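You operate a simulated robot arm through the tools that you are given. There is no shell and no other tool. Be economical: measure what you need, move in short steps, check, and stop when the job is done.

You are at the controls of a simulated two-armed robot. One attempt, no reset.

JOB
Fold the arm down, fit the blue arm pad and bolt it tight.
Fine: the arm with the bolt; in that order; use the green driver, set to IN, and stand it back on the black cart. Set down upright: driver.

Only the result counts: the job must be done as asked and must still hold three seconds after the hand-in. Knocking over, shifting, dropping, spilling or breaking anything else fails it. Flat cloth is picked up by pressing the open fingertips on it (5 to 10 N) and closing them slowly along it; thin cloth reads only 2 to 8 mm in the jaws.

ROBOT AND FRAMES
Two 7-joint arms with two-finger parallel grippers on one trunk, on a base that drives. Base frame: it is fixed to the floor where the robot stands at the start and does not move with it; the origin is under the middle of the robot, x ahead of it, y to its left, z up. Lengths are in mm, angles in degrees, forces in N, time in s.
The left shoulder is at the start at [50, 158, 1183], the right one opposite. With the tool pointing down near the work surface each hand reaches from about 100 to 660 mm from the robot's upright axis, wherever it stands, measured 20 degrees to its own side. Places, roughly: arm bolt [400, 200, 1200]; arm pad [-250, 2000, 750]; bolted arm [500, 200, 1100]; channel of the bolted arm [500, 200, 1200]; driver [0, 2000, 1000]; switch of the green driver [0, 2000, 1100]; top of the black cart [-200, 1900, 800]. Payload 3.91 kg a hand.
The tool frame of a hand sits at the grasp point between the pads (the TCP): z along the fingers, y along the line on which they close. The tips reach 30 mm beyond it. The gripper opens to 110 mm. The fingers are 20 mm wide and 10 mm thick; the gripper's body (48 by 112 mm) begins 55 mm behind the TCP.
Orientation is that of the tool frame in the base frame, as a unit quaternion [x, y, z, w]. With the fingers straight down and closing along the base's y, the tool's x points along the base's -x, its y along +y and its z along -z.

CONTROLS
- The arms move only by the tool play_rows. It takes "left_series", "right_series" or both (then of equal length, played together; a hand with none holds still); each is a list of rows, each a list of 2 entries, a list of its own where there are three numbers: the shift along the tool's x, y, z in mm, then the turn, a rotation vector about the tool's x, y, z in degrees. In form: [[[dx, dy, dz], [wx, wy, wz]], ...]. A call has 1 to 20 rows; each row is the pose to reach, as a shift and turn from the pose commanded when the call began, along the tool's axes at that moment. "left_grip" and "right_grip" are, for a hand that has rows, the gripper command, from -1 (fully open) to 1 (shut), values between in proportion, set as the call begins (left out, the last holds). A row lasts 0.2 s, in which the tool goes at most 50 mm and 8.6 degrees; a call with a longer step from one row to the next is refused whole, and so is a gripper value outside its range. Where a pose cannot be reached the arm comes as near as it can. A force on the tool above 90 N (or 10 N above the force at the start of the call, whichever is more), or a blocked arm, ends the call early, and 0.2 s more pass. The fingers move at their own pace (about 153 mm/s each) and stop on an object; they squeeze with about 32 N. The grip force told is the motor's: it shows also when the fingers shut on nothing. Time passes only in rows, and 0.2 s behind the last, so rows that repeat a pose let the fingers close. The reply holds the time, the measured pose of the TCP, the force on the tool along the base axes, the opening and the grip force, in the units named above and with some noise, with the torque about the TCP (base axes, N m) and any sound that the robot's microphone picked up.
- Cameras (640 x 400 px; columns grow to the right, rows downward): "scene" is now at [129.8, 18.1, 1334.5]; the picture's right is [0.19, -0.98, 0.00], its down [-0.44, -0.09, -0.89] and it looks along [0.88, 0.17, -0.45] (base axes); focal length 270 px, centre (320, 200). "left" rides on the left gripper at [72, -17, -103] in its tool frame; the picture's right is [0.23, 0.97, 0.00], its down [-0.76, 0.18, -0.62] and it looks along [-0.61, 0.14, 0.78] (tool axes); focal length 222 px, centre (320, 200). "right" rides on the right gripper at [72, 17, -103] in its tool frame; the picture's right is [-0.23, 0.97, 0.00], its down [-0.76, -0.18, -0.62] and it looks along [-0.61, -0.14, 0.78] (tool axes); focal length 222 px, centre (320, 200). There is no depth. A picture from a camera that has moved, and an enlarged one, comes with that camera's place and axes in the base frame and with its lens.
- get_image(camera): a new picture of that camera. It takes no simulated time.
- slide_trunk(by): slides the trunk up (or, below 0, down) by that many mm; the arms and the scene camera ride with it, the base frame stays. It gives what a move gives, with no picture.
- steer(legs): drives the robot by 1 to 6 legs, each [ahead, turn to the left] in mm and degrees, along the robot's own axes; the way and the turn of a leg run together, so that a leg with both is an arc; at most 1500 mm and 180 degrees a leg. The arms and the cameras ride along, it lands a little off, and it stops where it bumps. It gives what a move gives.
- aim_head(pan, tilt): turns the head with the scene camera to pan (to the left, within 80 degrees either way) and tilt (down, from -29 to 69), counted from straight ahead of the robot. It gives what a move gives.
- close_up(camera, box): a new picture of the part [left, top, right, bottom] of that camera's present view, enlarged. It takes no simulated time.
- sign_off(): hands the job in; it is judged then, once.

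Work in short steps. Places have to be worked out from the pictures, the camera data and where the tool is seen: move nearer, look again, correct. Check each grasp and each placing, and mend what went wrong. You have 120 turns and 100 pictures in all, those below and enlarged ones among them. Open the grippers and draw the arms clear of the work before you hand the job in, unless the task says otherwise; then end with one line.

The tools are called after "Call:" as name(argument=value, ...) on one line, values as JSON. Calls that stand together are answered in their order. play_rows: Moves the arms, as the interface text tells. Its arguments: {"type":"object","properties":{"left_series":{"type":"array"},"left_grip":{"type":"number"},"right_series":{"type":"array"},"right_grip":{"type":"number"}},"required":[]} The other tools are called the same way: slide_trunk (by) slides the trunk up or down; steer (legs) drives the base; aim_head (pan, tilt) turns the head that bears the scene camera; get_image (camera) takes a picture; close_up (camera, box) takes an enlarged picture of a part of a camera's view; sign_off () hands the job in.

At the start:

```text
clock: 0.0
left_position: [402.0, 235.1, 999.9]
left_tcp_rot: [0.0, 1.0, 0.0, 0.0]
left_ft_force: [0.6, -0.4, -1.2]
left_torque: [-0.01, 0.04, 0.0]
left_width: 110.1
left_finger_force: 0.0
right_position: [499.3, -81.9, 999.7]
right_tcp_rot: [0.0, 1.0, 0.0, 0.0]
right_ft_force: [-0.8, 0.5, 0.0]
right_torque: [-0.02, -0.01, -0.01]
right_width: 110.1
right_finger_force: 0.0
trunk travel left (down, up): [-425.0, 57.0]
robot x, y, heading: [1.4, 0.3, -0.1]
head pan, tilt: [11.0, 26.6]
```

scene: 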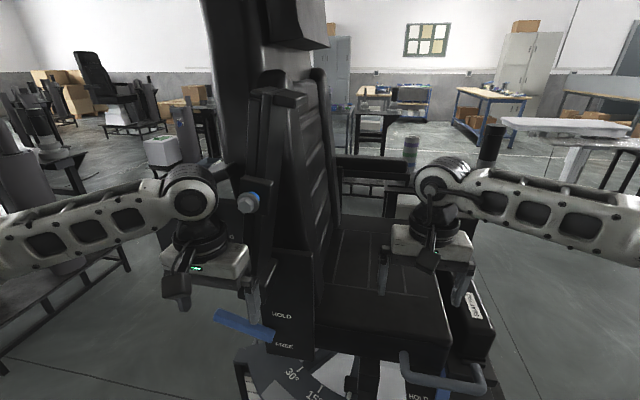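
right: 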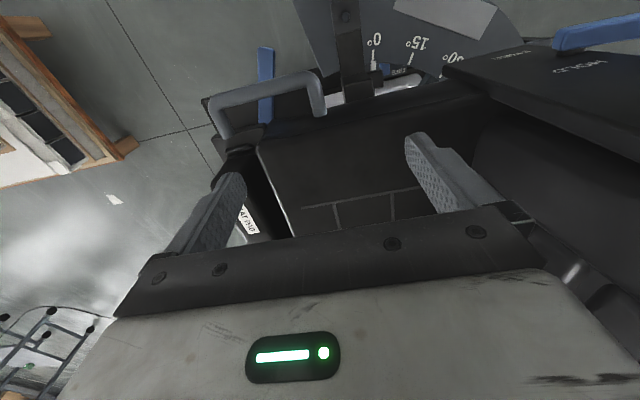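
left: 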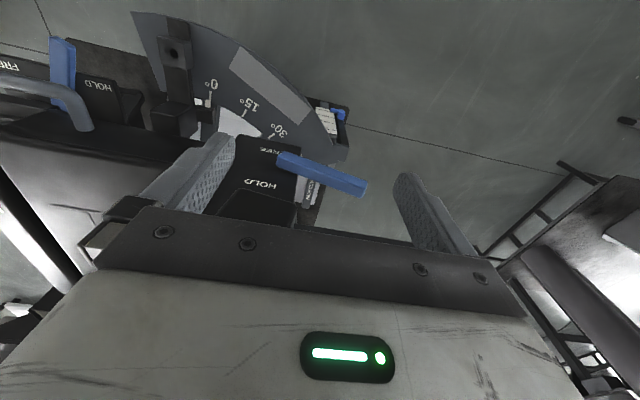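

The chair stands ahead with its arm folded up and what looks like the bolt near pixel (248,203). I take an enlarged view of it and turn the head left to find the cart.

Call:
close_up(camera="scene", box=[180, 60, 400, 300])

Call:
aim_head(pan=80, tilt=20)

Call:
get_image(camera="scene")

```text
1.67 times, centred on (290, 180) of scene
camera zoom: at [129.8, 18.1, 1334.5], right [0.19, -0.98, 0.0], down [-0.44, -0.09, -0.89], along [0.88, 0.17, -0.45], focal length 450 px, centre (370, 233)
```

zoom: 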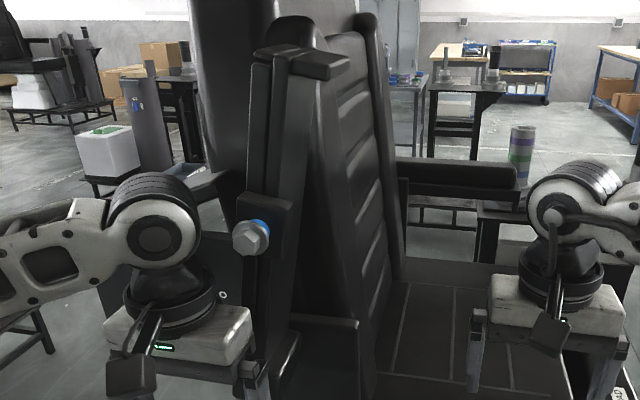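

```text
clock: 1.4
left_position: [401.0, 235.8, 1000.1]
left_tcp_rot: [-0.002, 1.0, -0.001, 0.0]
left_ft_force: [-0.7, 0.3, 0.0]
left_torque: [0.03, -0.01, 0.01]
left_width: 109.8
left_finger_force: 0.0
right_position: [499.2, -82.5, 999.6]
right_tcp_rot: [0.001, 1.0, 0.0, -0.001]
right_ft_force: [0.3, -0.2, 0.2]
right_torque: [0.0, -0.01, 0.06]
right_width: 110.1
right_finger_force: 0.0
trunk travel left (down, up): [-425.0, 57.0]
robot x, y, heading: [-1.0, -2.1, 0.1]
head pan, tilt: [80.0, 20.0]
```

```text
95 pictures are left
camera scene: at [56.1, 92.3, 1345.1], right [0.98, -0.17, 0.0], down [-0.06, -0.34, -0.94], along [0.16, 0.93, -0.34], focal length 270 px, centre (320, 200)
```

scene: 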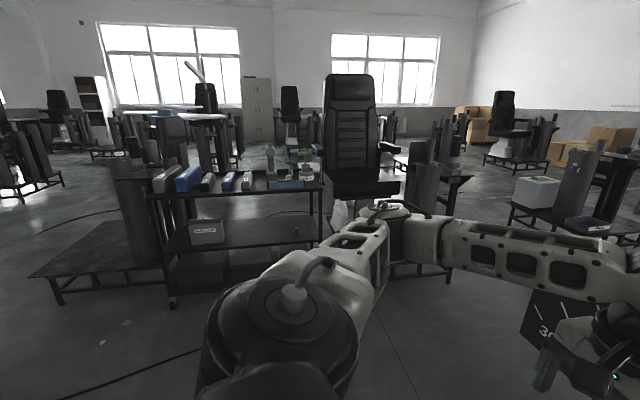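

The black cart is to the left with tools on it. I enlarge the cart and look at the chair with the head turned back.

Call:
close_up(camera="scene", box=[140, 130, 340, 260])

Call:
aim_head(pan=25, tilt=40)

Call:
get_image(camera="scene")

```text
3.08 times, centred on (240, 195) of scene
camera zoom: at [56.1, 92.3, 1345.1], right [0.98, -0.17, 0.0], down [-0.06, -0.34, -0.94], along [0.16, 0.93, -0.34], focal length 831 px, centre (566, 215)
```

zoom: 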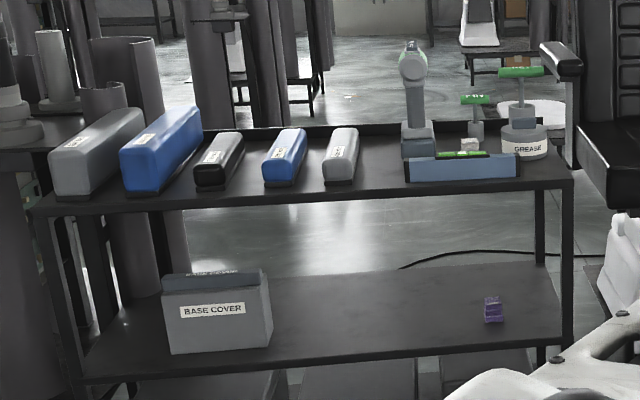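

```text
clock: 2.6
left_position: [400.7, 235.8, 999.5]
left_tcp_rot: [-0.001, 1.0, 0.0, 0.0]
left_ft_force: [-0.3, -0.4, 0.0]
left_torque: [0.0, -0.01, 0.03]
left_width: 110.2
left_finger_force: 0.0
right_position: [499.2, -81.8, 1000.9]
right_tcp_rot: [0.0, 1.0, 0.0, 0.0]
right_ft_force: [-0.6, 0.4, 0.0]
right_torque: [0.01, -0.03, 0.01]
right_width: 110.0
right_finger_force: 0.1
trunk travel left (down, up): [-425.0, 57.0]
robot x, y, heading: [-0.7, 0.3, 0.2]
head pan, tilt: [25.0, 40.0]
```

```text
93 pictures are left
camera scene: at [116.8, 36.6, 1313.7], right [0.42, -0.91, 0.0], down [-0.58, -0.27, -0.77], along [0.69, 0.32, -0.64], focal length 270 px, centre (320, 200)
```

scene: 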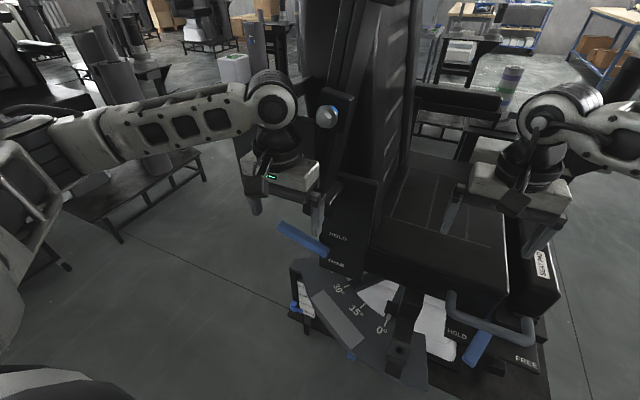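

Pads and driver are on the cart's top. Now I draw the left hand back, out and up to view the chair arm with its wrist camera.

Call:
play_rows(left_series=[[[40, 0, 0], [0, 0, 0]], [[80, 20, -20], [0, 0, 0]], [[110, 50, -50], [0, 0, 0]], [[130, 80, -90], [0, 0, 0]], [[130, 100, -130], [0, 0, 0]], [[130, 100, -150], [0, 0, 0]]])

Call:
get_image(camera="left")

Call:
aim_head(pan=20, tilt=20)

Call:
get_image(camera="scene")

```text
refused: row 3 steps farther than a row can; nothing moved
```

```text
92 pictures are left
camera left: at [330.3, 219.3, 1103.9], right [-0.23, 0.97, 0.0], down [0.76, 0.18, 0.62], along [0.61, 0.14, -0.78], focal length 222 px, centre (320, 200)
```

left: 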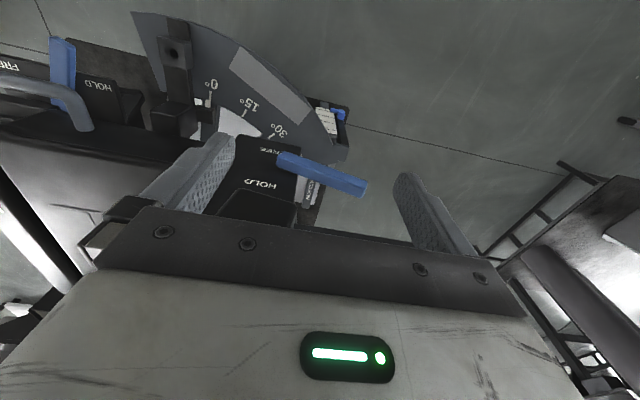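

```text
clock: 3.5
left_position: [402.0, 235.5, 1000.4]
left_tcp_rot: [-0.001, 1.0, 0.0, 0.0]
left_ft_force: [-1.2, 0.1, 0.4]
left_torque: [0.03, -0.02, -0.01]
left_width: 110.1
left_finger_force: 0.0
right_position: [499.2, -81.6, 999.8]
right_tcp_rot: [0.0, 1.0, 0.0, 0.0]
right_ft_force: [0.2, 0.4, 0.2]
right_torque: [-0.02, 0.02, 0.01]
right_width: 110.1
right_finger_force: 0.0
trunk travel left (down, up): [-425.0, 57.0]
robot x, y, heading: [1.1, -1.5, 0.1]
head pan, tilt: [20.0, 20.0]
```

```text
91 pictures are left
camera scene: at [127.3, 32.5, 1345.0], right [0.34, -0.94, 0.0], down [-0.32, -0.12, -0.94], along [0.88, 0.32, -0.34], focal length 270 px, centre (320, 200)
```

scene: 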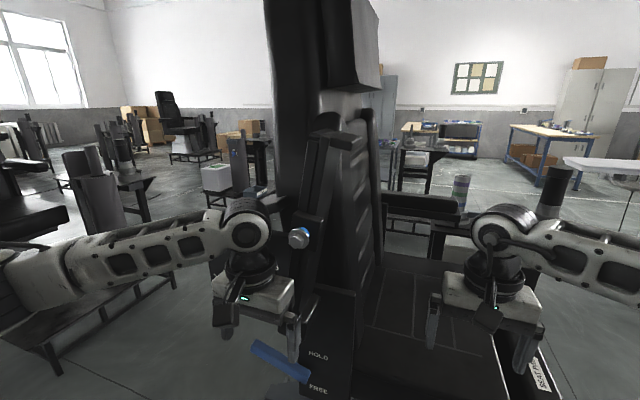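

The call was refused for long steps; I redo it with smaller ones.

Call:
play_rows(left_series=[[[40, 0, 0], [0, 0, 0]], [[75, 15, -20], [0, 0, 0]], [[100, 35, -45], [0, 0, 0]], [[120, 55, -75], [0, 0, 0]], [[130, 75, -110], [0, 0, 0]], [[130, 95, -150], [0, 0, 0]], [[130, 95, -190], [0, 0, 0]]])

Call:
get_image(camera="left")

Call:
get_image(camera="scene")

```text
clock: 5.3
left_position: [265.9, 323.8, 1120.9]
left_tcp_rot: [0.016, 0.988, -0.015, -0.15]
left_ft_force: [0.4, 0.5, -0.8]
left_torque: [0.01, 0.04, 0.0]
left_width: 109.9
left_finger_force: 0.0
right_position: [499.2, -81.9, 1000.1]
right_tcp_rot: [0.0, 1.0, -0.001, 0.001]
right_ft_force: [0.7, 0.2, -0.5]
right_torque: [0.01, 0.02, 0.0]
right_width: 110.2
right_finger_force: 0.0
trunk travel left (down, up): [-425.0, 57.0]
robot x, y, heading: [-1.0, -3.1, -0.2]
head pan, tilt: [20.0, 20.0]
stopped in row 7 (left hand): the arm was blocked; the commanded pose is now the measured one
```

```text
90 pictures are left
camera left: at [227.1, 312.2, 1241.5], right [-0.19, 0.98, 0.03], down [0.92, 0.16, 0.36], along [0.35, 0.1, -0.93], focal length 222 px, centre (320, 200)
```

left: 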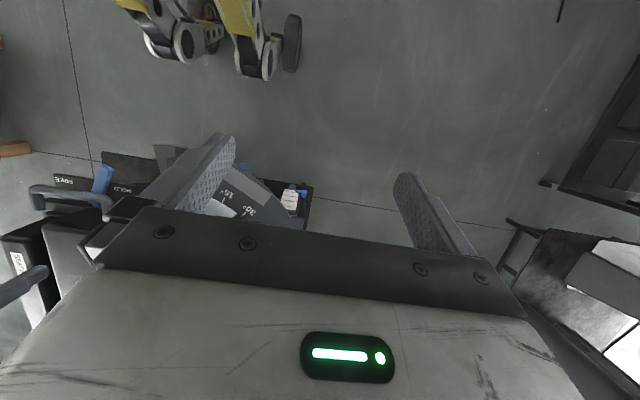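

```text
89 pictures are left
camera scene: at [127.1, 32.8, 1345.2], right [0.34, -0.94, 0.0], down [-0.32, -0.12, -0.94], along [0.88, 0.32, -0.34], focal length 270 px, centre (320, 200)
```

scene: 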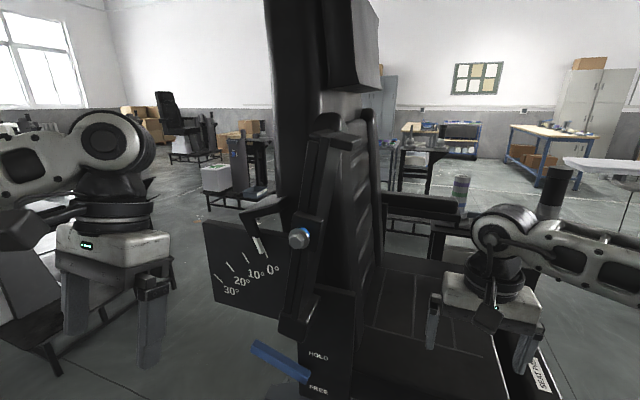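

The arm and a dial behind it are now clear of the hand. I enlarge this area.

Call:
close_up(camera="scene", box=[200, 100, 400, 400])

Call:
close_up(camera="scene", box=[240, 100, 380, 200])

```text
1.33 times, centred on (300, 250) of scene
camera zoom: at [127.1, 32.8, 1345.2], right [0.34, -0.94, 0.0], down [-0.32, -0.12, -0.94], along [0.88, 0.32, -0.34], focal length 360 px, centre (347, 133)
```

zoom: 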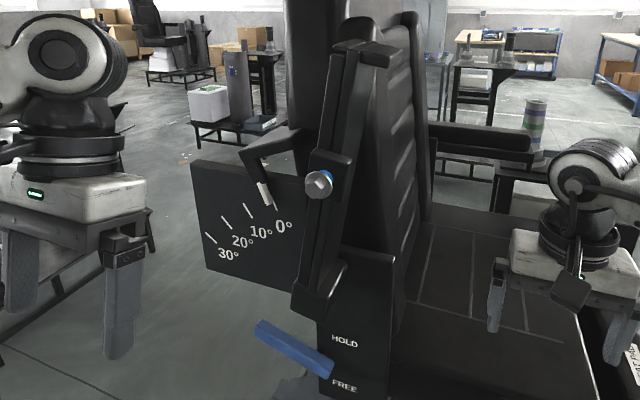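

```text
4.00 times, centred on (310, 150) of scene
camera zoom: at [127.1, 32.8, 1345.2], right [0.34, -0.94, 0.0], down [-0.32, -0.12, -0.94], along [0.88, 0.32, -0.34], focal length 1081 px, centre (360, 400)
```

zoom: 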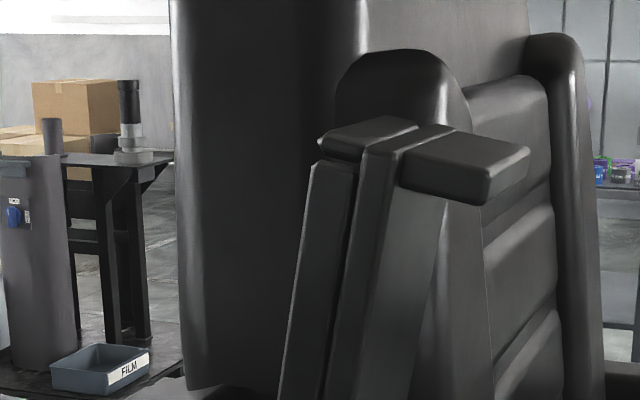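

The chair arm leans back with its pivot at the bottom; its bolt head faces +y. I will work from the chair's left side: first back off, then drive round in legs to about (350, 950), facing -y.

Call:
steer(legs=[[-350, 0], [0, 90], [950, 0], [0, -90], [700, 0], [0, -90]])

Call:
aim_head(pan=0, tilt=20)

Call:
get_image(camera="scene")

```text
clock: 10.3
left_position: [-488.5, 393.8, 1125.7]
left_tcp_rot: [-0.504, 0.849, -0.076, -0.139]
left_ft_force: [-0.1, 0.6, 0.2]
left_torque: [0.04, 0.01, 0.0]
left_width: 110.0
left_finger_force: 0.1
right_position: [-40.7, 444.2, 985.3]
right_tcp_rot: [-0.547, 0.837, 0.005, -0.018]
right_ft_force: [1.3, 0.2, -0.1]
right_torque: [0.02, 0.04, -0.02]
right_width: 109.9
right_finger_force: 0.0
trunk travel left (down, up): [-425.0, 57.0]
robot x, y, heading: [-325.4, 7.1, 61.6]
head pan, tilt: [20.0, 20.0]
stopped in leg 2: the robot was blocked; the commanded pose is now the measured one
```

```text
clock: 11.2
left_position: [-487.5, 393.8, 1124.4]
left_tcp_rot: [-0.51, 0.845, -0.077, -0.141]
left_ft_force: [-0.3, -0.1, 0.5]
left_torque: [0.01, -0.03, 0.0]
left_width: 110.0
left_finger_force: 0.2
right_position: [-37.4, 441.9, 983.2]
right_tcp_rot: [-0.548, 0.836, 0.004, -0.019]
right_ft_force: [-0.1, 0.2, -0.6]
right_torque: [-0.01, 0.0, 0.01]
right_width: 110.1
right_finger_force: 0.1
trunk travel left (down, up): [-425.0, 57.0]
robot x, y, heading: [-330.3, 4.1, 61.8]
head pan, tilt: [0.0, 20.0]
```

```text
86 pictures are left
camera scene: at [-230.0, 136.3, 1340.2], right [0.88, -0.47, -0.03], down [-0.2, -0.31, -0.93], along [0.43, 0.82, -0.37], focal length 270 px, centre (320, 200)
```

scene: 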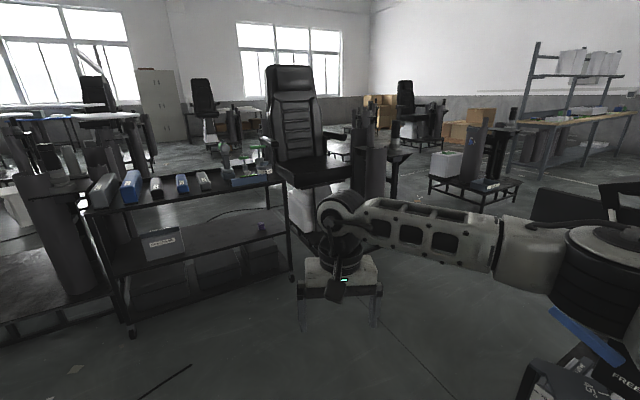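

The turn was blocked; I look to the right where the elbow nears the chair, and to the left.

Call:
aim_head(pan=-60, tilt=35)

Call:
get_image(camera="scene")

Call:
aim_head(pan=70, tilt=35)

Call:
get_image(camera="scene")

```text
clock: 12.5
left_position: [-489.2, 393.4, 1124.5]
left_tcp_rot: [-0.51, 0.845, -0.077, -0.142]
left_ft_force: [0.6, -0.3, 0.7]
left_torque: [0.01, 0.0, 0.0]
left_width: 109.8
left_finger_force: 0.1
right_position: [-39.0, 441.4, 982.2]
right_tcp_rot: [-0.547, 0.837, 0.004, -0.02]
right_ft_force: [0.0, -1.1, 0.3]
right_torque: [-0.01, -0.01, -0.01]
right_width: 110.0
right_finger_force: 0.1
trunk travel left (down, up): [-425.0, 57.0]
robot x, y, heading: [-331.6, 6.1, 61.7]
head pan, tilt: [-60.0, 35.0]
```

```text
85 pictures are left
camera scene: at [-186.9, 56.3, 1316.0], right [0.03, -1.0, 0.01], down [-0.6, -0.03, -0.8], along [0.8, 0.02, -0.6], focal length 270 px, centre (320, 200)
```

scene: 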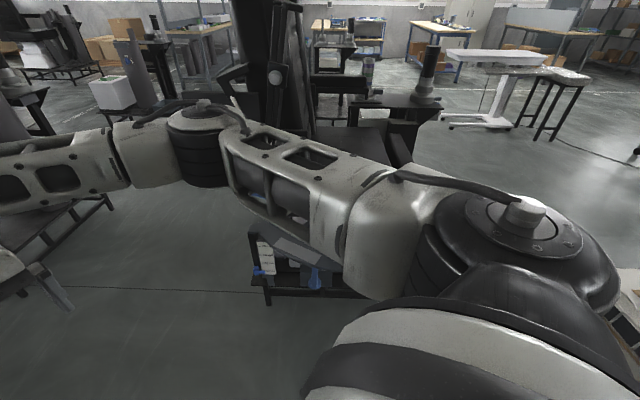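

```text
clock: 14.6
left_position: [-489.0, 393.2, 1123.9]
left_tcp_rot: [-0.51, 0.845, -0.075, -0.141]
left_ft_force: [-0.4, 0.1, -0.5]
left_torque: [0.01, -0.02, -0.01]
left_width: 110.1
left_finger_force: 0.0
right_position: [-39.7, 441.6, 983.9]
right_tcp_rot: [-0.547, 0.837, 0.005, -0.02]
right_ft_force: [0.9, 0.4, 0.4]
right_torque: [0.04, 0.02, -0.01]
right_width: 110.2
right_finger_force: 0.0
trunk travel left (down, up): [-425.0, 57.0]
robot x, y, heading: [-334.3, 4.1, 61.7]
head pan, tilt: [70.0, 35.0]
```

```text
84 pictures are left
camera scene: at [-333.4, 119.1, 1320.6], right [0.75, 0.66, -0.04], down [0.35, -0.44, -0.83], along [-0.57, 0.6, -0.56], focal length 270 px, centre (320, 200)
```

scene: 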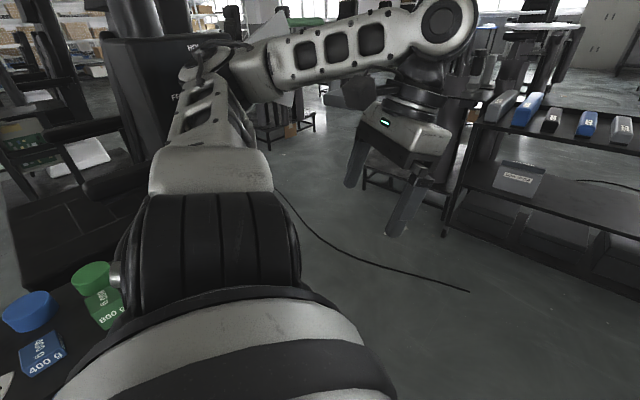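

The left elbow met a post of another stand at the rear left. I turn back right by 20 degrees to free it and check.

Call:
steer(legs=[[0, -20]])

Call:
get_image(camera="scene")

```text
clock: 16.1
left_position: [-386.9, 422.7, 1113.8]
left_tcp_rot: [-0.365, 0.915, -0.067, -0.157]
left_ft_force: [-0.6, -1.0, -0.1]
left_torque: [0.03, 0.0, 0.0]
left_width: 110.0
left_finger_force: 0.0
right_position: [66.2, 315.8, 999.8]
right_tcp_rot: [-0.394, 0.919, 0.0, -0.001]
right_ft_force: [0.7, -0.7, 0.9]
right_torque: [0.03, -0.01, 0.0]
right_width: 110.0
right_finger_force: 0.1
trunk travel left (down, up): [-425.0, 57.0]
robot x, y, heading: [-329.9, 5.3, 42.3]
head pan, tilt: [70.0, 35.0]
```

```text
83 pictures are left
camera scene: at [-335.9, 113.0, 1321.3], right [0.92, 0.38, 0.0], down [0.22, -0.53, -0.82], along [-0.31, 0.76, -0.57], focal length 270 px, centre (320, 200)
```

scene: 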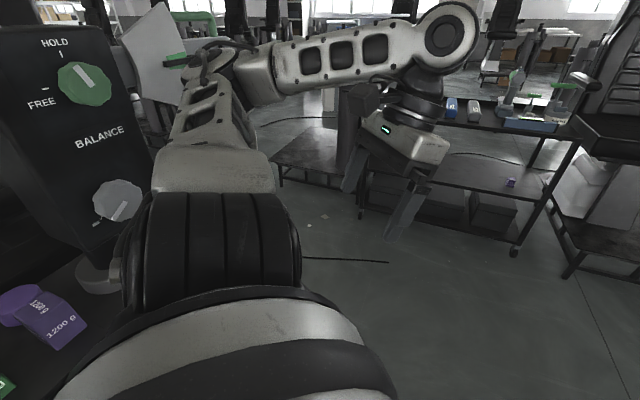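

The left elbow sticks out backward because the hand is drawn in. I stretch the left hand forward and level it, to bring the elbow in.

Call:
play_rows(left_series=[[[-42, 0, 0], [0, -4, 0]], [[-84, 0, 0], [0, -8, 0]], [[-126, 0, 0], [0, -12, 0]], [[-168, 0, 0], [0, -17, 0]], [[-208, 0, 0], [0, -17, 0]]])

Call:
get_image(camera="scene")

```text
clock: 17.3
left_position: [-243.8, 558.2, 1042.4]
left_tcp_rot: [-0.372, 0.928, -0.012, -0.019]
left_ft_force: [0.1, 0.5, -0.7]
left_torque: [-0.02, -0.02, 0.01]
left_width: 110.1
left_finger_force: 0.0
right_position: [66.3, 315.1, 999.6]
right_tcp_rot: [-0.394, 0.919, 0.0, -0.001]
right_ft_force: [0.2, 0.0, 0.3]
right_torque: [-0.01, -0.02, -0.05]
right_width: 110.1
right_finger_force: 0.0
trunk travel left (down, up): [-425.0, 57.0]
robot x, y, heading: [-330.5, 6.8, 42.5]
head pan, tilt: [70.0, 35.0]
```

```text
82 pictures are left
camera scene: at [-335.6, 113.7, 1321.2], right [0.92, 0.38, 0.0], down [0.22, -0.53, -0.82], along [-0.31, 0.76, -0.57], focal length 270 px, centre (320, 200)
```

scene: 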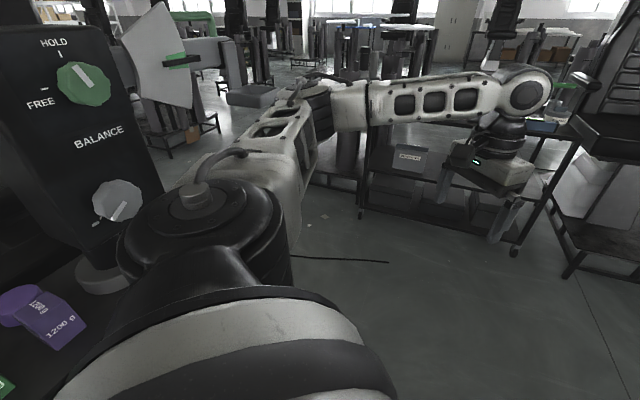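

Clear now. I go forward a little diagonally, turn to +y and drive to about (-180, 850).

Call:
steer(legs=[[200, 0], [0, 48], [700, 0]])

```text
clock: 24.4
left_position: [-534.8, 1269.2, 1042.4]
left_tcp_rot: [0.717, -0.697, 0.02, 0.013]
left_ft_force: [0.1, -0.8, -0.7]
left_torque: [0.0, -0.03, 0.01]
left_width: 110.2
left_finger_force: 0.2
right_position: [-150.0, 1339.0, 1000.1]
right_tcp_rot: [0.734, -0.68, 0.001, 0.0]
right_ft_force: [-0.4, -0.2, -0.4]
right_torque: [-0.04, -0.02, 0.0]
right_width: 109.8
right_finger_force: 0.1
trunk travel left (down, up): [-425.0, 57.0]
robot x, y, heading: [-184.0, 833.4, 90.2]
head pan, tilt: [70.0, 35.0]
```

Now facing the cart. I look at it straight on, to read the labels.

Call:
aim_head(pan=0, tilt=25)

Call:
get_image(camera="scene")

Call:
close_up(camera="scene", box=[170, 160, 480, 260])

```text
clock: 25.9
left_position: [-536.4, 1269.2, 1043.2]
left_tcp_rot: [0.716, -0.697, 0.02, 0.014]
left_ft_force: [-0.7, 1.0, 0.1]
left_torque: [0.03, -0.01, -0.02]
left_width: 110.1
left_finger_force: 0.1
right_position: [-149.1, 1338.1, 998.6]
right_tcp_rot: [0.733, -0.68, 0.001, 0.001]
right_ft_force: [0.2, -0.1, 0.0]
right_torque: [0.0, -0.01, 0.02]
right_width: 110.1
right_finger_force: 0.1
trunk travel left (down, up): [-425.0, 57.0]
robot x, y, heading: [-180.9, 835.9, 90.1]
head pan, tilt: [0.0, 25.0]
```

```text
81 pictures are left
camera scene: at [-185.5, 966.9, 1337.0], right [1.0, 0.01, 0.0], down [0.0, -0.42, -0.91], along [-0.01, 0.91, -0.42], focal length 270 px, centre (320, 200)
```

scene: 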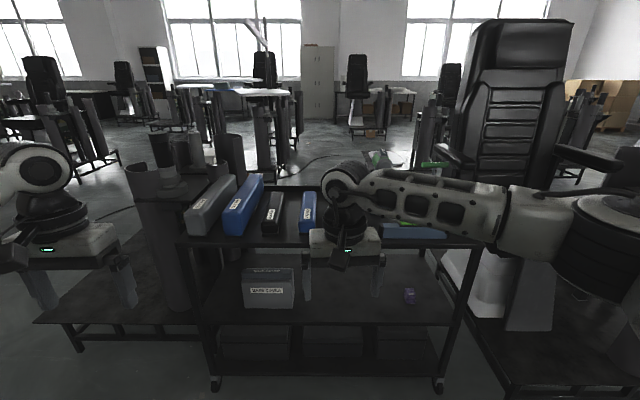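

```text
2.06 times, centred on (325, 210) of scene
camera zoom: at [-185.5, 966.9, 1337.0], right [1.0, 0.01, 0.0], down [0.0, -0.42, -0.91], along [-0.01, 0.91, -0.42], focal length 558 px, centre (310, 179)
```

zoom: 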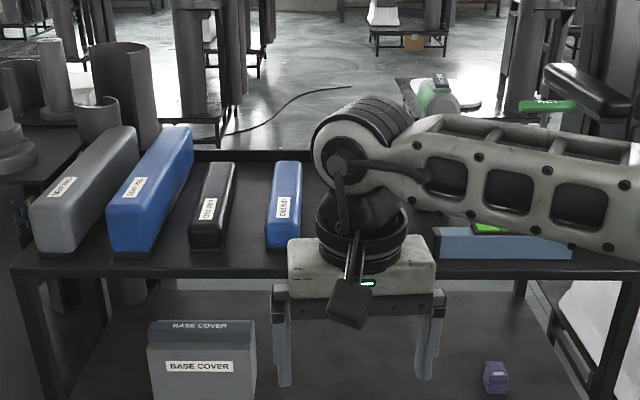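

I enlarge the labels further.

Call:
close_up(camera="scene", box=[180, 165, 250, 240])

Call:
close_up(camera="scene", box=[255, 180, 325, 240])

```text
5.33 times, centred on (215, 202) of scene
camera zoom: at [-185.5, 966.9, 1337.0], right [1.0, 0.01, 0.0], down [0.0, -0.42, -0.91], along [-0.01, 0.91, -0.42], focal length 1441 px, centre (880, 187)
```

zoom: 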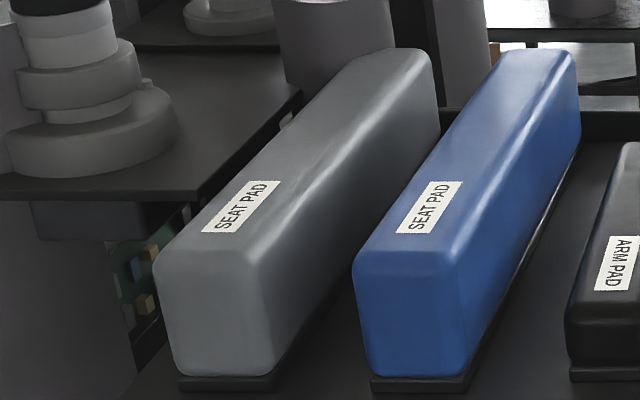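

```text
6.67 times, centred on (290, 210) of scene
camera zoom: at [-185.5, 966.9, 1337.0], right [1.0, 0.01, 0.0], down [0.0, -0.42, -0.91], along [-0.01, 0.91, -0.42], focal length 1801 px, centre (520, 133)
```

zoom: 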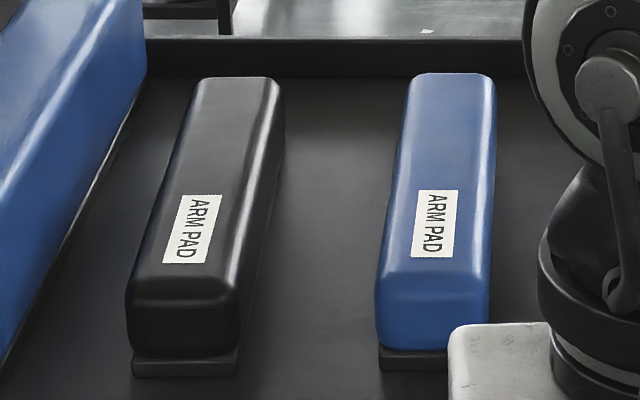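

The second blue one from the right is the ARM PAD. Now round to the chair's left side, heading -y, keeping extra distance.

Call:
steer(legs=[[100, 0], [0, -90], [560, 0], [0, -90]])

Call:
get_image(camera="scene")

```text
clock: 36.3
left_position: [881.7, 680.6, 1042.4]
left_tcp_rot: [0.52, 0.854, 0.008, -0.024]
left_ft_force: [-0.1, 0.0, 0.4]
left_torque: [0.03, 0.0, 0.01]
left_width: 110.0
left_finger_force: 0.1
right_position: [587.4, 469.6, 1004.0]
right_tcp_rot: [0.469, 0.883, 0.015, 0.021]
right_ft_force: [28.5, 5.6, -2.0]
right_torque: [-0.31, 1.72, 0.79]
right_width: 96.5
right_finger_force: 0.0
trunk travel left (down, up): [-425.0, 57.0]
robot x, y, heading: [377.3, 920.6, -63.3]
head pan, tilt: [0.0, 25.0]
stopped in leg 4: the force on the tool passed its limit at 122 N (the readings are from after the stop); the commanded pose is now the measured one
```

```text
77 pictures are left
camera scene: at [437.7, 802.5, 1336.9], right [-0.89, -0.45, 0.0], down [-0.19, 0.38, -0.91], along [0.4, -0.81, -0.42], focal length 270 px, centre (320, 200)
```

scene: 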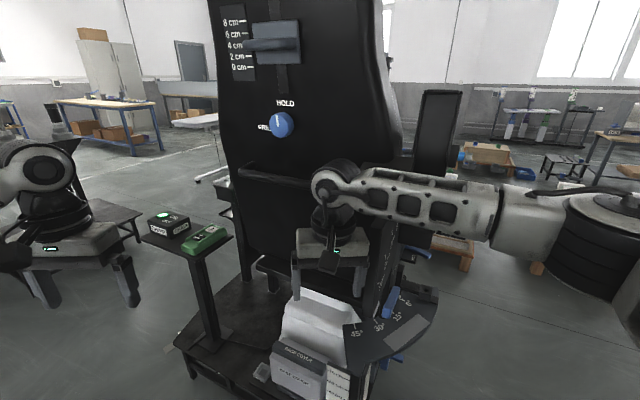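

The right finger met something at about (580, 470, 1000), probably the dial plate. I turn back left a bit and look.

Call:
steer(legs=[[0, 12]])

Call:
get_image(camera="right")

Call:
aim_head(pan=-20, tilt=35)

Call:
get_image(camera="scene")

```text
clock: 37.5
left_position: [920.1, 791.2, 1043.4]
left_tcp_rot: [0.428, 0.903, 0.005, -0.023]
left_ft_force: [0.2, -0.1, -0.3]
left_torque: [0.02, 0.03, 0.02]
left_width: 110.2
left_finger_force: 0.0
right_position: [670.7, 518.9, 1003.2]
right_tcp_rot: [0.381, 0.924, 0.015, 0.017]
right_ft_force: [0.3, -0.9, 0.5]
right_torque: [0.0, 0.01, 0.0]
right_width: 109.9
right_finger_force: 0.0
trunk travel left (down, up): [-425.0, 57.0]
robot x, y, heading: [373.0, 918.2, -51.8]
head pan, tilt: [0.0, 25.0]
```

```text
76 pictures are left
camera right: at [628.3, 579.9, 1107.0], right [0.85, 0.53, 0.04], down [0.39, -0.67, 0.63], along [0.37, -0.52, -0.77], focal length 222 px, centre (320, 200)
```

right: 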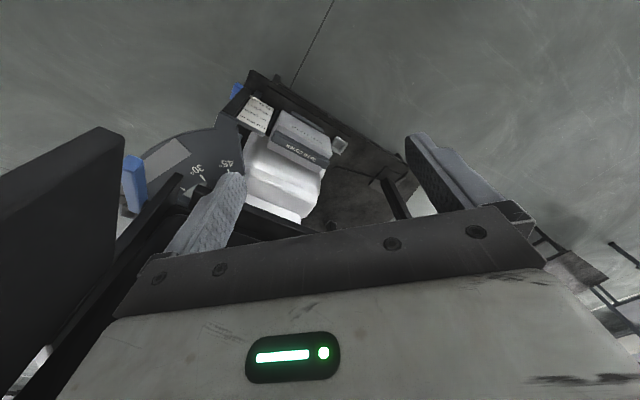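

```text
clock: 38.3
left_position: [919.3, 790.7, 1044.2]
left_tcp_rot: [0.428, 0.903, 0.006, -0.022]
left_ft_force: [-0.5, -0.1, -0.1]
left_torque: [0.04, 0.0, 0.01]
left_width: 110.1
left_finger_force: 0.1
right_position: [670.8, 519.3, 1004.4]
right_tcp_rot: [0.381, 0.924, 0.015, 0.018]
right_ft_force: [-0.2, 0.1, 0.5]
right_torque: [0.03, 0.0, -0.03]
right_width: 109.7
right_finger_force: 0.1
trunk travel left (down, up): [-425.0, 57.0]
robot x, y, heading: [375.0, 924.6, -51.8]
head pan, tilt: [-20.0, 35.0]
```

```text
75 pictures are left
camera scene: at [427.6, 805.5, 1321.3], right [-0.95, -0.32, 0.0], down [-0.18, 0.54, -0.82], along [0.26, -0.78, -0.57], focal length 270 px, centre (320, 200)
```

scene: 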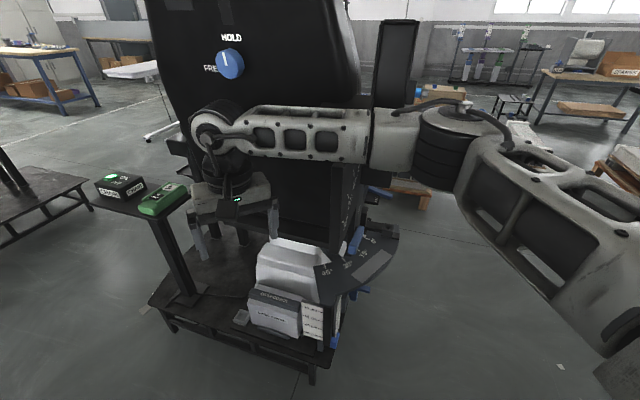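

The chair looks unmoved; the dial plate has its front edge at about (520, 440), z 910–1100. I back off and come in farther forward and farther out, at about (230, 1000), facing -y.

Call:
steer(legs=[[-100, 0], [0, 52], [-80, 0], [0, -90]])

Call:
aim_head(pan=10, tilt=20)

Call:
get_image(camera="scene")

```text
clock: 46.3
left_position: [576.8, 555.8, 1043.3]
left_tcp_rot: [0.704, 0.71, 0.013, -0.019]
left_ft_force: [-0.2, -0.5, -0.5]
left_torque: [-0.01, 0.0, -0.01]
left_width: 109.9
left_finger_force: 0.0
right_position: [213.5, 498.9, 1003.6]
right_tcp_rot: [0.666, 0.746, 0.008, 0.021]
right_ft_force: [0.4, 0.1, 1.1]
right_torque: [0.0, -0.01, -0.02]
right_width: 110.1
right_finger_force: 0.1
trunk travel left (down, up): [-425.0, 57.0]
robot x, y, heading: [232.0, 995.2, -90.1]
head pan, tilt: [-20.0, 35.0]
```

```text
clock: 47.2
left_position: [577.9, 556.2, 1043.1]
left_tcp_rot: [0.704, 0.71, 0.012, -0.019]
left_ft_force: [-1.0, -0.2, 0.7]
left_torque: [-0.02, -0.01, 0.0]
left_width: 110.1
left_finger_force: 0.1
right_position: [213.9, 497.5, 1003.5]
right_tcp_rot: [0.666, 0.746, 0.009, 0.022]
right_ft_force: [-0.1, 0.0, -0.5]
right_torque: [-0.04, 0.01, 0.0]
right_width: 110.1
right_finger_force: 0.0
trunk travel left (down, up): [-425.0, 57.0]
robot x, y, heading: [231.2, 995.0, -90.1]
head pan, tilt: [10.0, 20.0]
```

```text
74 pictures are left
camera scene: at [249.1, 865.2, 1345.1], right [-0.99, -0.17, 0.0], down [-0.06, 0.34, -0.94], along [0.16, -0.93, -0.34], focal length 270 px, centre (320, 200)
```

scene: 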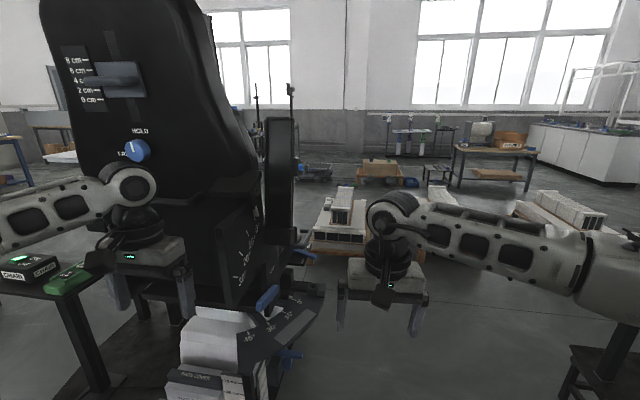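

The arm is at pixel (280,150) with the bolt on its front side near (297,168). I enlarge it.

Call:
close_up(camera="scene", box=[210, 90, 350, 340])

Call:
close_up(camera="scene", box=[250, 100, 330, 180])

```text
1.60 times, centred on (280, 215) of scene
camera zoom: at [249.1, 865.2, 1345.1], right [-0.99, -0.17, 0.0], down [-0.06, 0.34, -0.94], along [0.16, -0.93, -0.34], focal length 432 px, centre (384, 176)
```

zoom: 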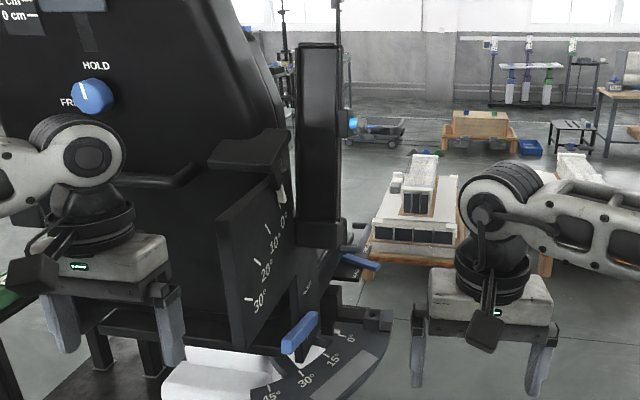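

```text
5.00 times, centred on (290, 140) of scene
camera zoom: at [249.1, 865.2, 1345.1], right [-0.99, -0.17, 0.0], down [-0.06, 0.34, -0.94], along [0.16, -0.93, -0.34], focal length 1351 px, centre (470, 500)
```

zoom: 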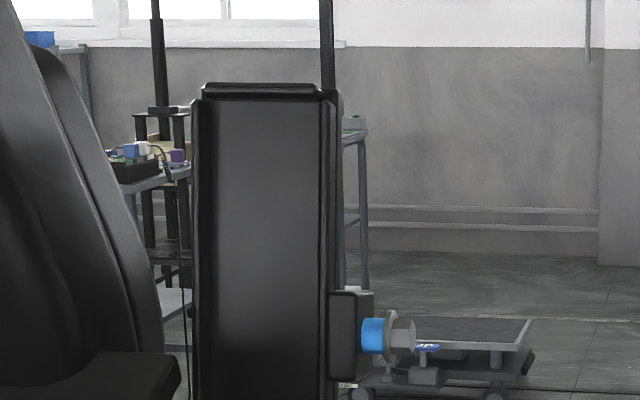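

Triangulating: the bolt head is at about [408, 164, 1181] and points to -x; the arm (x 446–514) stands from its pivot near (y 203, z 990) to its top (y 147, z 1300), its channel face to +y. So it folds toward -y, and the starting place, facing +x, is the right one; I return by the same way.

Call:
steer(legs=[[0, -90], [410, 0], [0, -90], [-865, 0], [0, -90]])

Call:
aim_head(pan=0, tilt=20)

Call:
get_image(camera="scene")

```text
clock: 54.6
left_position: [-664.5, 721.3, 1042.6]
left_tcp_rot: [0.997, -0.066, 0.033, 0.003]
left_ft_force: [10.4, 1.3, 3.9]
left_torque: [-0.1, 1.14, 0.01]
left_width: 110.2
left_finger_force: 0.0
right_position: [-668.5, 1095.7, 1003.8]
right_tcp_rot: [0.999, -0.024, -0.012, 0.02]
right_ft_force: [-0.1, -0.3, -0.5]
right_torque: [-0.01, 0.01, -0.02]
right_width: 109.9
right_finger_force: 0.0
trunk travel left (down, up): [-425.0, 57.0]
robot x, y, heading: [-183.0, 996.4, 170.6]
head pan, tilt: [10.0, 20.0]
stopped in leg 3: the robot was blocked; the commanded pose is now the measured one
```

```text
clock: 55.3
left_position: [-664.3, 720.1, 1043.8]
left_tcp_rot: [0.997, -0.065, 0.033, 0.004]
left_ft_force: [14.1, 1.1, 2.9]
left_torque: [-0.09, 1.5, 0.14]
left_width: 109.8
left_finger_force: 0.1
right_position: [-668.9, 1096.5, 1004.6]
right_tcp_rot: [0.999, -0.024, -0.011, 0.02]
right_ft_force: [-0.2, 0.4, 0.1]
right_torque: [0.04, 0.0, -0.01]
right_width: 110.0
right_finger_force: 0.2
trunk travel left (down, up): [-425.0, 57.0]
robot x, y, heading: [-182.2, 995.0, 170.8]
head pan, tilt: [0.0, 20.0]
```

```text
71 pictures are left
camera scene: at [-311.0, 1018.5, 1345.4], right [0.16, 0.99, 0.0], down [0.34, -0.06, -0.94], along [-0.93, 0.15, -0.34], focal length 270 px, centre (320, 200)
```

scene: 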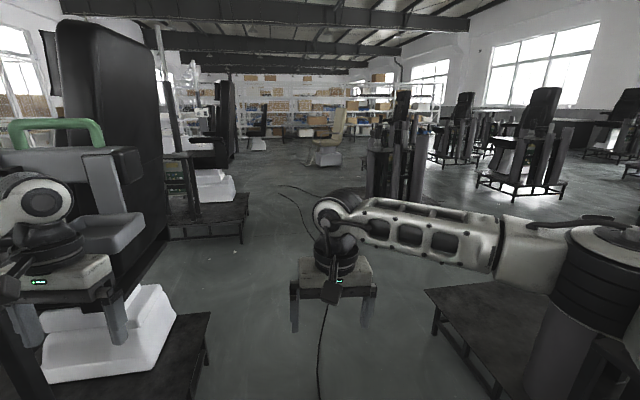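

The left hand touched the armrest of the neighbouring chair. I turn back, back away from it, and take a line farther from that chair.

Call:
steer(legs=[[0, 9], [-160, 0], [0, -100], [-870, 0], [0, -80]])

Call:
get_image(camera="scene")

```text
clock: 69.2
left_position: [257.6, 496.7, 1042.2]
left_tcp_rot: [-0.007, 0.999, 0.0, -0.034]
left_ft_force: [0.0, -0.5, -0.6]
left_torque: [0.01, 0.01, 0.0]
left_width: 110.0
left_finger_force: 0.0
right_position: [313.6, 125.4, 1003.0]
right_tcp_rot: [-0.047, 0.999, 0.023, 0.009]
right_ft_force: [0.2, 0.5, -0.2]
right_torque: [0.01, -0.01, -0.04]
right_width: 110.1
right_finger_force: 0.0
trunk travel left (down, up): [-425.0, 57.0]
robot x, y, heading: [-182.8, 155.8, -1.1]
head pan, tilt: [0.0, 20.0]
```

```text
70 pictures are left
camera scene: at [-50.1, 152.8, 1345.1], right [-0.02, -1.0, 0.0], down [-0.34, 0.01, -0.94], along [0.94, -0.02, -0.34], focal length 270 px, centre (320, 200)
```

scene: 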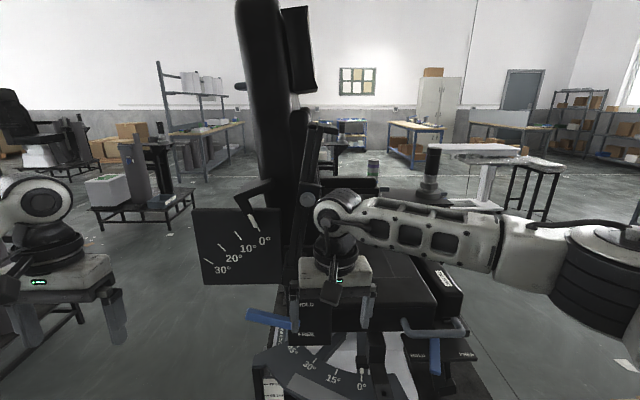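

Now I swing the right hand to the right, out of the arm's fold area, and turn the left fingers to point forward (+x), shut, to push the arm over.

Call:
play_rows(left_series=[[[0, 0, 0], [0, -8, 0]], [[0, 0, 0], [0, -16, 0]], [[0, 0, 0], [0, -24, 0]], [[0, 0, 0], [0, -32, 0]], [[0, 0, 0], [0, -40, 0]], [[0, 0, 0], [0, -48, 0]], [[0, 0, 0], [0, -56, 0]], [[0, 0, 0], [0, -64, 0]], [[0, 0, 0], [0, -72, 0]], [[0, 0, 0], [0, -80, 0]], [[0, 0, 0], [0, -86, 0]]], right_series=[[[0, -25, 0], [0, 0, 0]], [[0, -50, 0], [0, 0, 0]], [[0, -75, 0], [0, 0, 0]], [[0, -100, 0], [0, 0, 0]], [[0, -125, 0], [0, 0, 0]], [[0, -150, 0], [0, 0, 0]], [[0, -175, 0], [0, 0, 0]], [[0, -200, 0], [0, 0, 0]], [[0, -225, 0], [0, 0, 0]], [[0, -250, 0], [0, 0, 0]], [[0, -270, 0], [0, 0, 0]]], left_grip=1)

Call:
get_image(camera="scene")

Call:
close_up(camera="scene", box=[230, 90, 410, 340])

```text
clock: 71.6
left_position: [257.7, 497.5, 1042.0]
left_tcp_rot: [-0.004, 0.754, 0.004, 0.657]
left_ft_force: [-0.2, 0.5, -0.9]
left_torque: [0.0, -0.05, -0.01]
left_width: 0.2
left_finger_force: 32.0
right_position: [340.2, -142.9, 990.9]
right_tcp_rot: [-0.048, 0.999, 0.022, 0.01]
right_ft_force: [-0.6, 0.4, -0.2]
right_torque: [-0.02, 0.02, 0.06]
right_width: 110.1
right_finger_force: 0.0
trunk travel left (down, up): [-425.0, 57.0]
robot x, y, heading: [-183.0, 153.5, -1.3]
head pan, tilt: [0.0, 20.0]
```

```text
69 pictures are left
camera scene: at [-50.0, 152.9, 1345.1], right [-0.02, -1.0, 0.0], down [-0.34, 0.01, -0.94], along [0.94, -0.02, -0.34], focal length 270 px, centre (320, 200)
```

scene: 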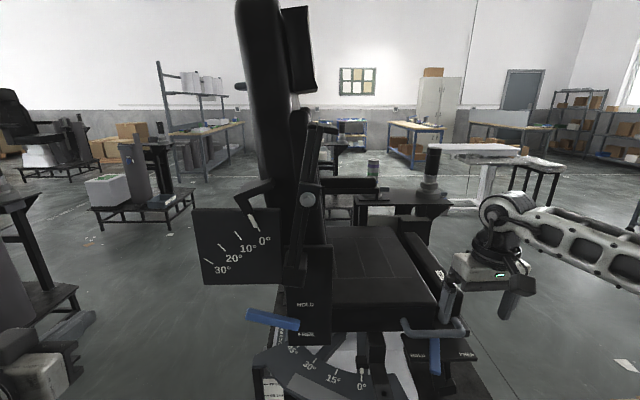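

```text
1.60 times, centred on (320, 215) of scene
camera zoom: at [-50.0, 152.9, 1345.1], right [-0.02, -1.0, 0.0], down [-0.34, 0.01, -0.94], along [0.94, -0.02, -0.34], focal length 432 px, centre (320, 176)
```

zoom: 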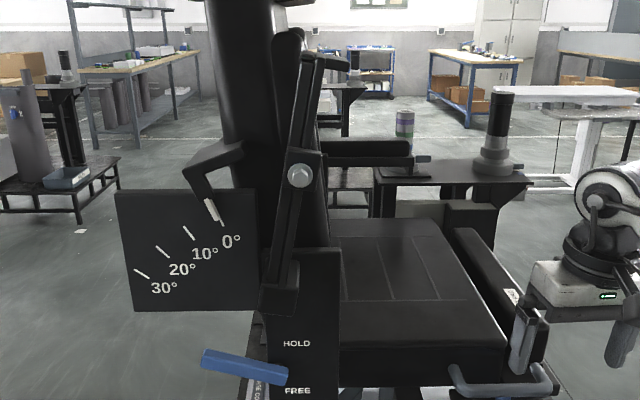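

The arm's channel face runs from (y 164, z 1303) to (y 217, z 1011). I raise the left hand to z≈1255, y≈260 and level its fingers before driving closer.

Call:
play_rows(left_series=[[[-35, -30, -5], [0, -4, 0]], [[-70, -60, -10], [0, -8, 0]], [[-105, -90, -15], [0, -8, 0]], [[-140, -120, -20], [0, -8, 0]], [[-175, -150, -25], [0, -8, 0]], [[-210, -185, -28], [0, -8, 0]], [[-213, -220, -29], [0, -8, 0]], [[-213, -237, -29], [0, -8, 0]]])

Call:
steer(legs=[[130, 1]])

Call:
get_image(camera="scene")

```text
clock: 73.4
left_position: [261.2, 260.2, 1256.6]
left_tcp_rot: [-0.004, 0.706, 0.006, 0.708]
left_ft_force: [-0.2, -0.3, 0.2]
left_torque: [0.05, -0.02, -0.02]
left_width: 0.2
left_finger_force: 32.2
left hand out of reach, approached as far as the arm can: row 2, 3, 4, 5
right_position: [341.6, -142.9, 990.9]
right_tcp_rot: [-0.047, 0.999, 0.022, 0.009]
right_ft_force: [-0.7, -0.1, 0.2]
right_torque: [-0.01, 0.02, -0.01]
right_width: 109.9
right_finger_force: 0.1
trunk travel left (down, up): [-425.0, 57.0]
robot x, y, heading: [-183.2, 155.1, -1.2]
head pan, tilt: [0.0, 20.0]
```

```text
clock: 74.7
left_position: [388.2, 264.6, 1256.9]
left_tcp_rot: [-0.009, 0.707, 0.009, 0.707]
left_ft_force: [0.0, 0.7, 0.6]
left_torque: [-0.01, 0.0, 0.01]
left_width: 0.1
left_finger_force: 31.8
right_position: [474.7, -135.5, 991.9]
right_tcp_rot: [-0.054, 0.998, 0.021, 0.008]
right_ft_force: [0.5, 0.1, 1.1]
right_torque: [0.01, -0.02, -0.03]
right_width: 110.2
right_finger_force: 0.1
trunk travel left (down, up): [-425.0, 57.0]
robot x, y, heading: [-57.7, 153.0, -0.5]
head pan, tilt: [0.0, 20.0]
```

```text
67 pictures are left
camera scene: at [79.1, 153.1, 1345.0], right [-0.01, -1.0, 0.0], down [-0.34, 0.0, -0.94], along [0.94, -0.01, -0.34], focal length 270 px, centre (320, 200)
```

scene: 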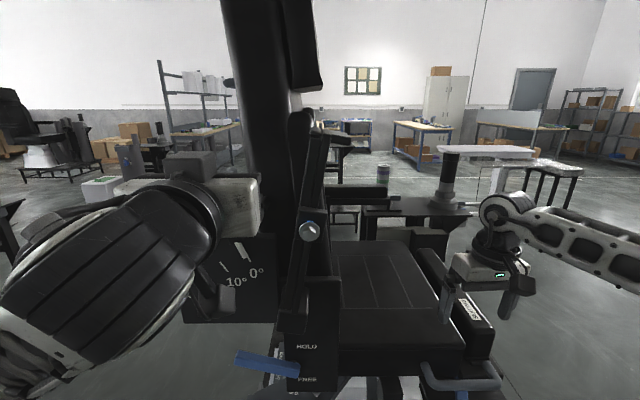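

The right hand would be under the folding arm, so I pull it back and right; the left fingers go forward behind the arm to x≈463.

Call:
play_rows(left_series=[[[0, 0, 25], [0, 0, 0]], [[0, 0, 50], [0, 0, 0]], [[0, 0, 75], [0, 0, 0]], [[0, 0, 75], [0, 0, 0]]], right_series=[[[40, -25, 0], [0, 0, 0]], [[80, -50, 0], [0, 0, 0]], [[120, -75, 0], [0, 0, 0]], [[150, -100, 0], [0, 0, 0]]])

Call:
get_image(camera="scene")

```text
clock: 75.7
left_position: [463.1, 267.0, 1255.5]
left_tcp_rot: [-0.009, 0.706, 0.01, 0.708]
left_ft_force: [-1.2, -0.1, 0.1]
left_torque: [0.0, -0.03, 0.0]
left_width: 0.0
left_finger_force: 32.2
right_position: [332.7, -252.9, 985.1]
right_tcp_rot: [-0.055, 0.998, 0.022, 0.01]
right_ft_force: [-0.2, 0.4, -0.5]
right_torque: [0.0, -0.01, 0.04]
right_width: 110.3
right_finger_force: 0.1
trunk travel left (down, up): [-425.0, 57.0]
robot x, y, heading: [-51.8, 154.4, -0.2]
head pan, tilt: [0.0, 20.0]
```

```text
66 pictures are left
camera scene: at [77.8, 153.0, 1345.2], right [-0.01, -1.0, 0.0], down [-0.34, 0.0, -0.94], along [0.94, -0.01, -0.34], focal length 270 px, centre (320, 200)
```

scene: 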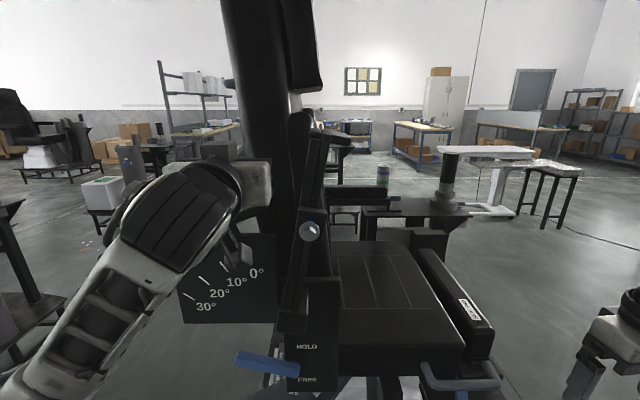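

Now I push toward -y until contact is felt.

Call:
play_rows(left_series=[[[0, -20, 0], [0, 0, 0]], [[0, -40, 0], [0, 0, 0]], [[0, -60, 0], [0, 0, 0]], [[0, -80, 0], [0, 0, 0]], [[0, -100, 0], [0, 0, 0]], [[0, -120, 0], [0, 0, 0]]])

Call:
get_image(camera="scene")

```text
clock: 77.1
left_position: [465.6, 146.6, 1257.2]
left_tcp_rot: [-0.009, 0.705, 0.01, 0.709]
left_ft_force: [0.0, -0.4, -0.2]
left_torque: [0.02, 0.02, 0.04]
left_width: 0.0
left_finger_force: 31.3
right_position: [334.0, -250.9, 984.5]
right_tcp_rot: [-0.056, 0.998, 0.021, 0.009]
right_ft_force: [0.1, 0.0, -0.6]
right_torque: [-0.02, -0.01, 0.01]
right_width: 110.0
right_finger_force: 0.1
trunk travel left (down, up): [-425.0, 57.0]
robot x, y, heading: [-55.0, 152.6, -0.7]
head pan, tilt: [0.0, 20.0]
```

```text
65 pictures are left
camera scene: at [78.2, 152.8, 1345.1], right [-0.01, -1.0, 0.0], down [-0.34, 0.0, -0.94], along [0.94, -0.01, -0.34], focal length 270 px, centre (320, 200)
```

scene: 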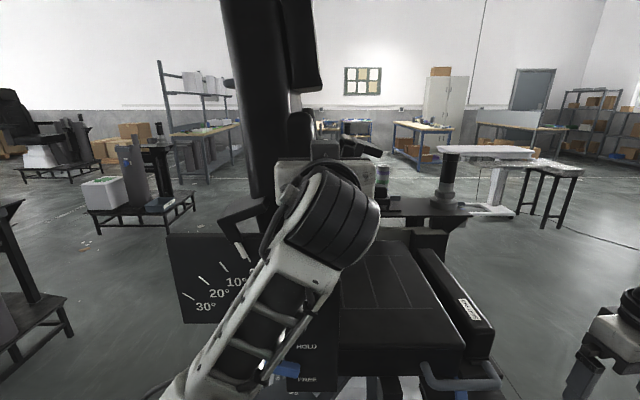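

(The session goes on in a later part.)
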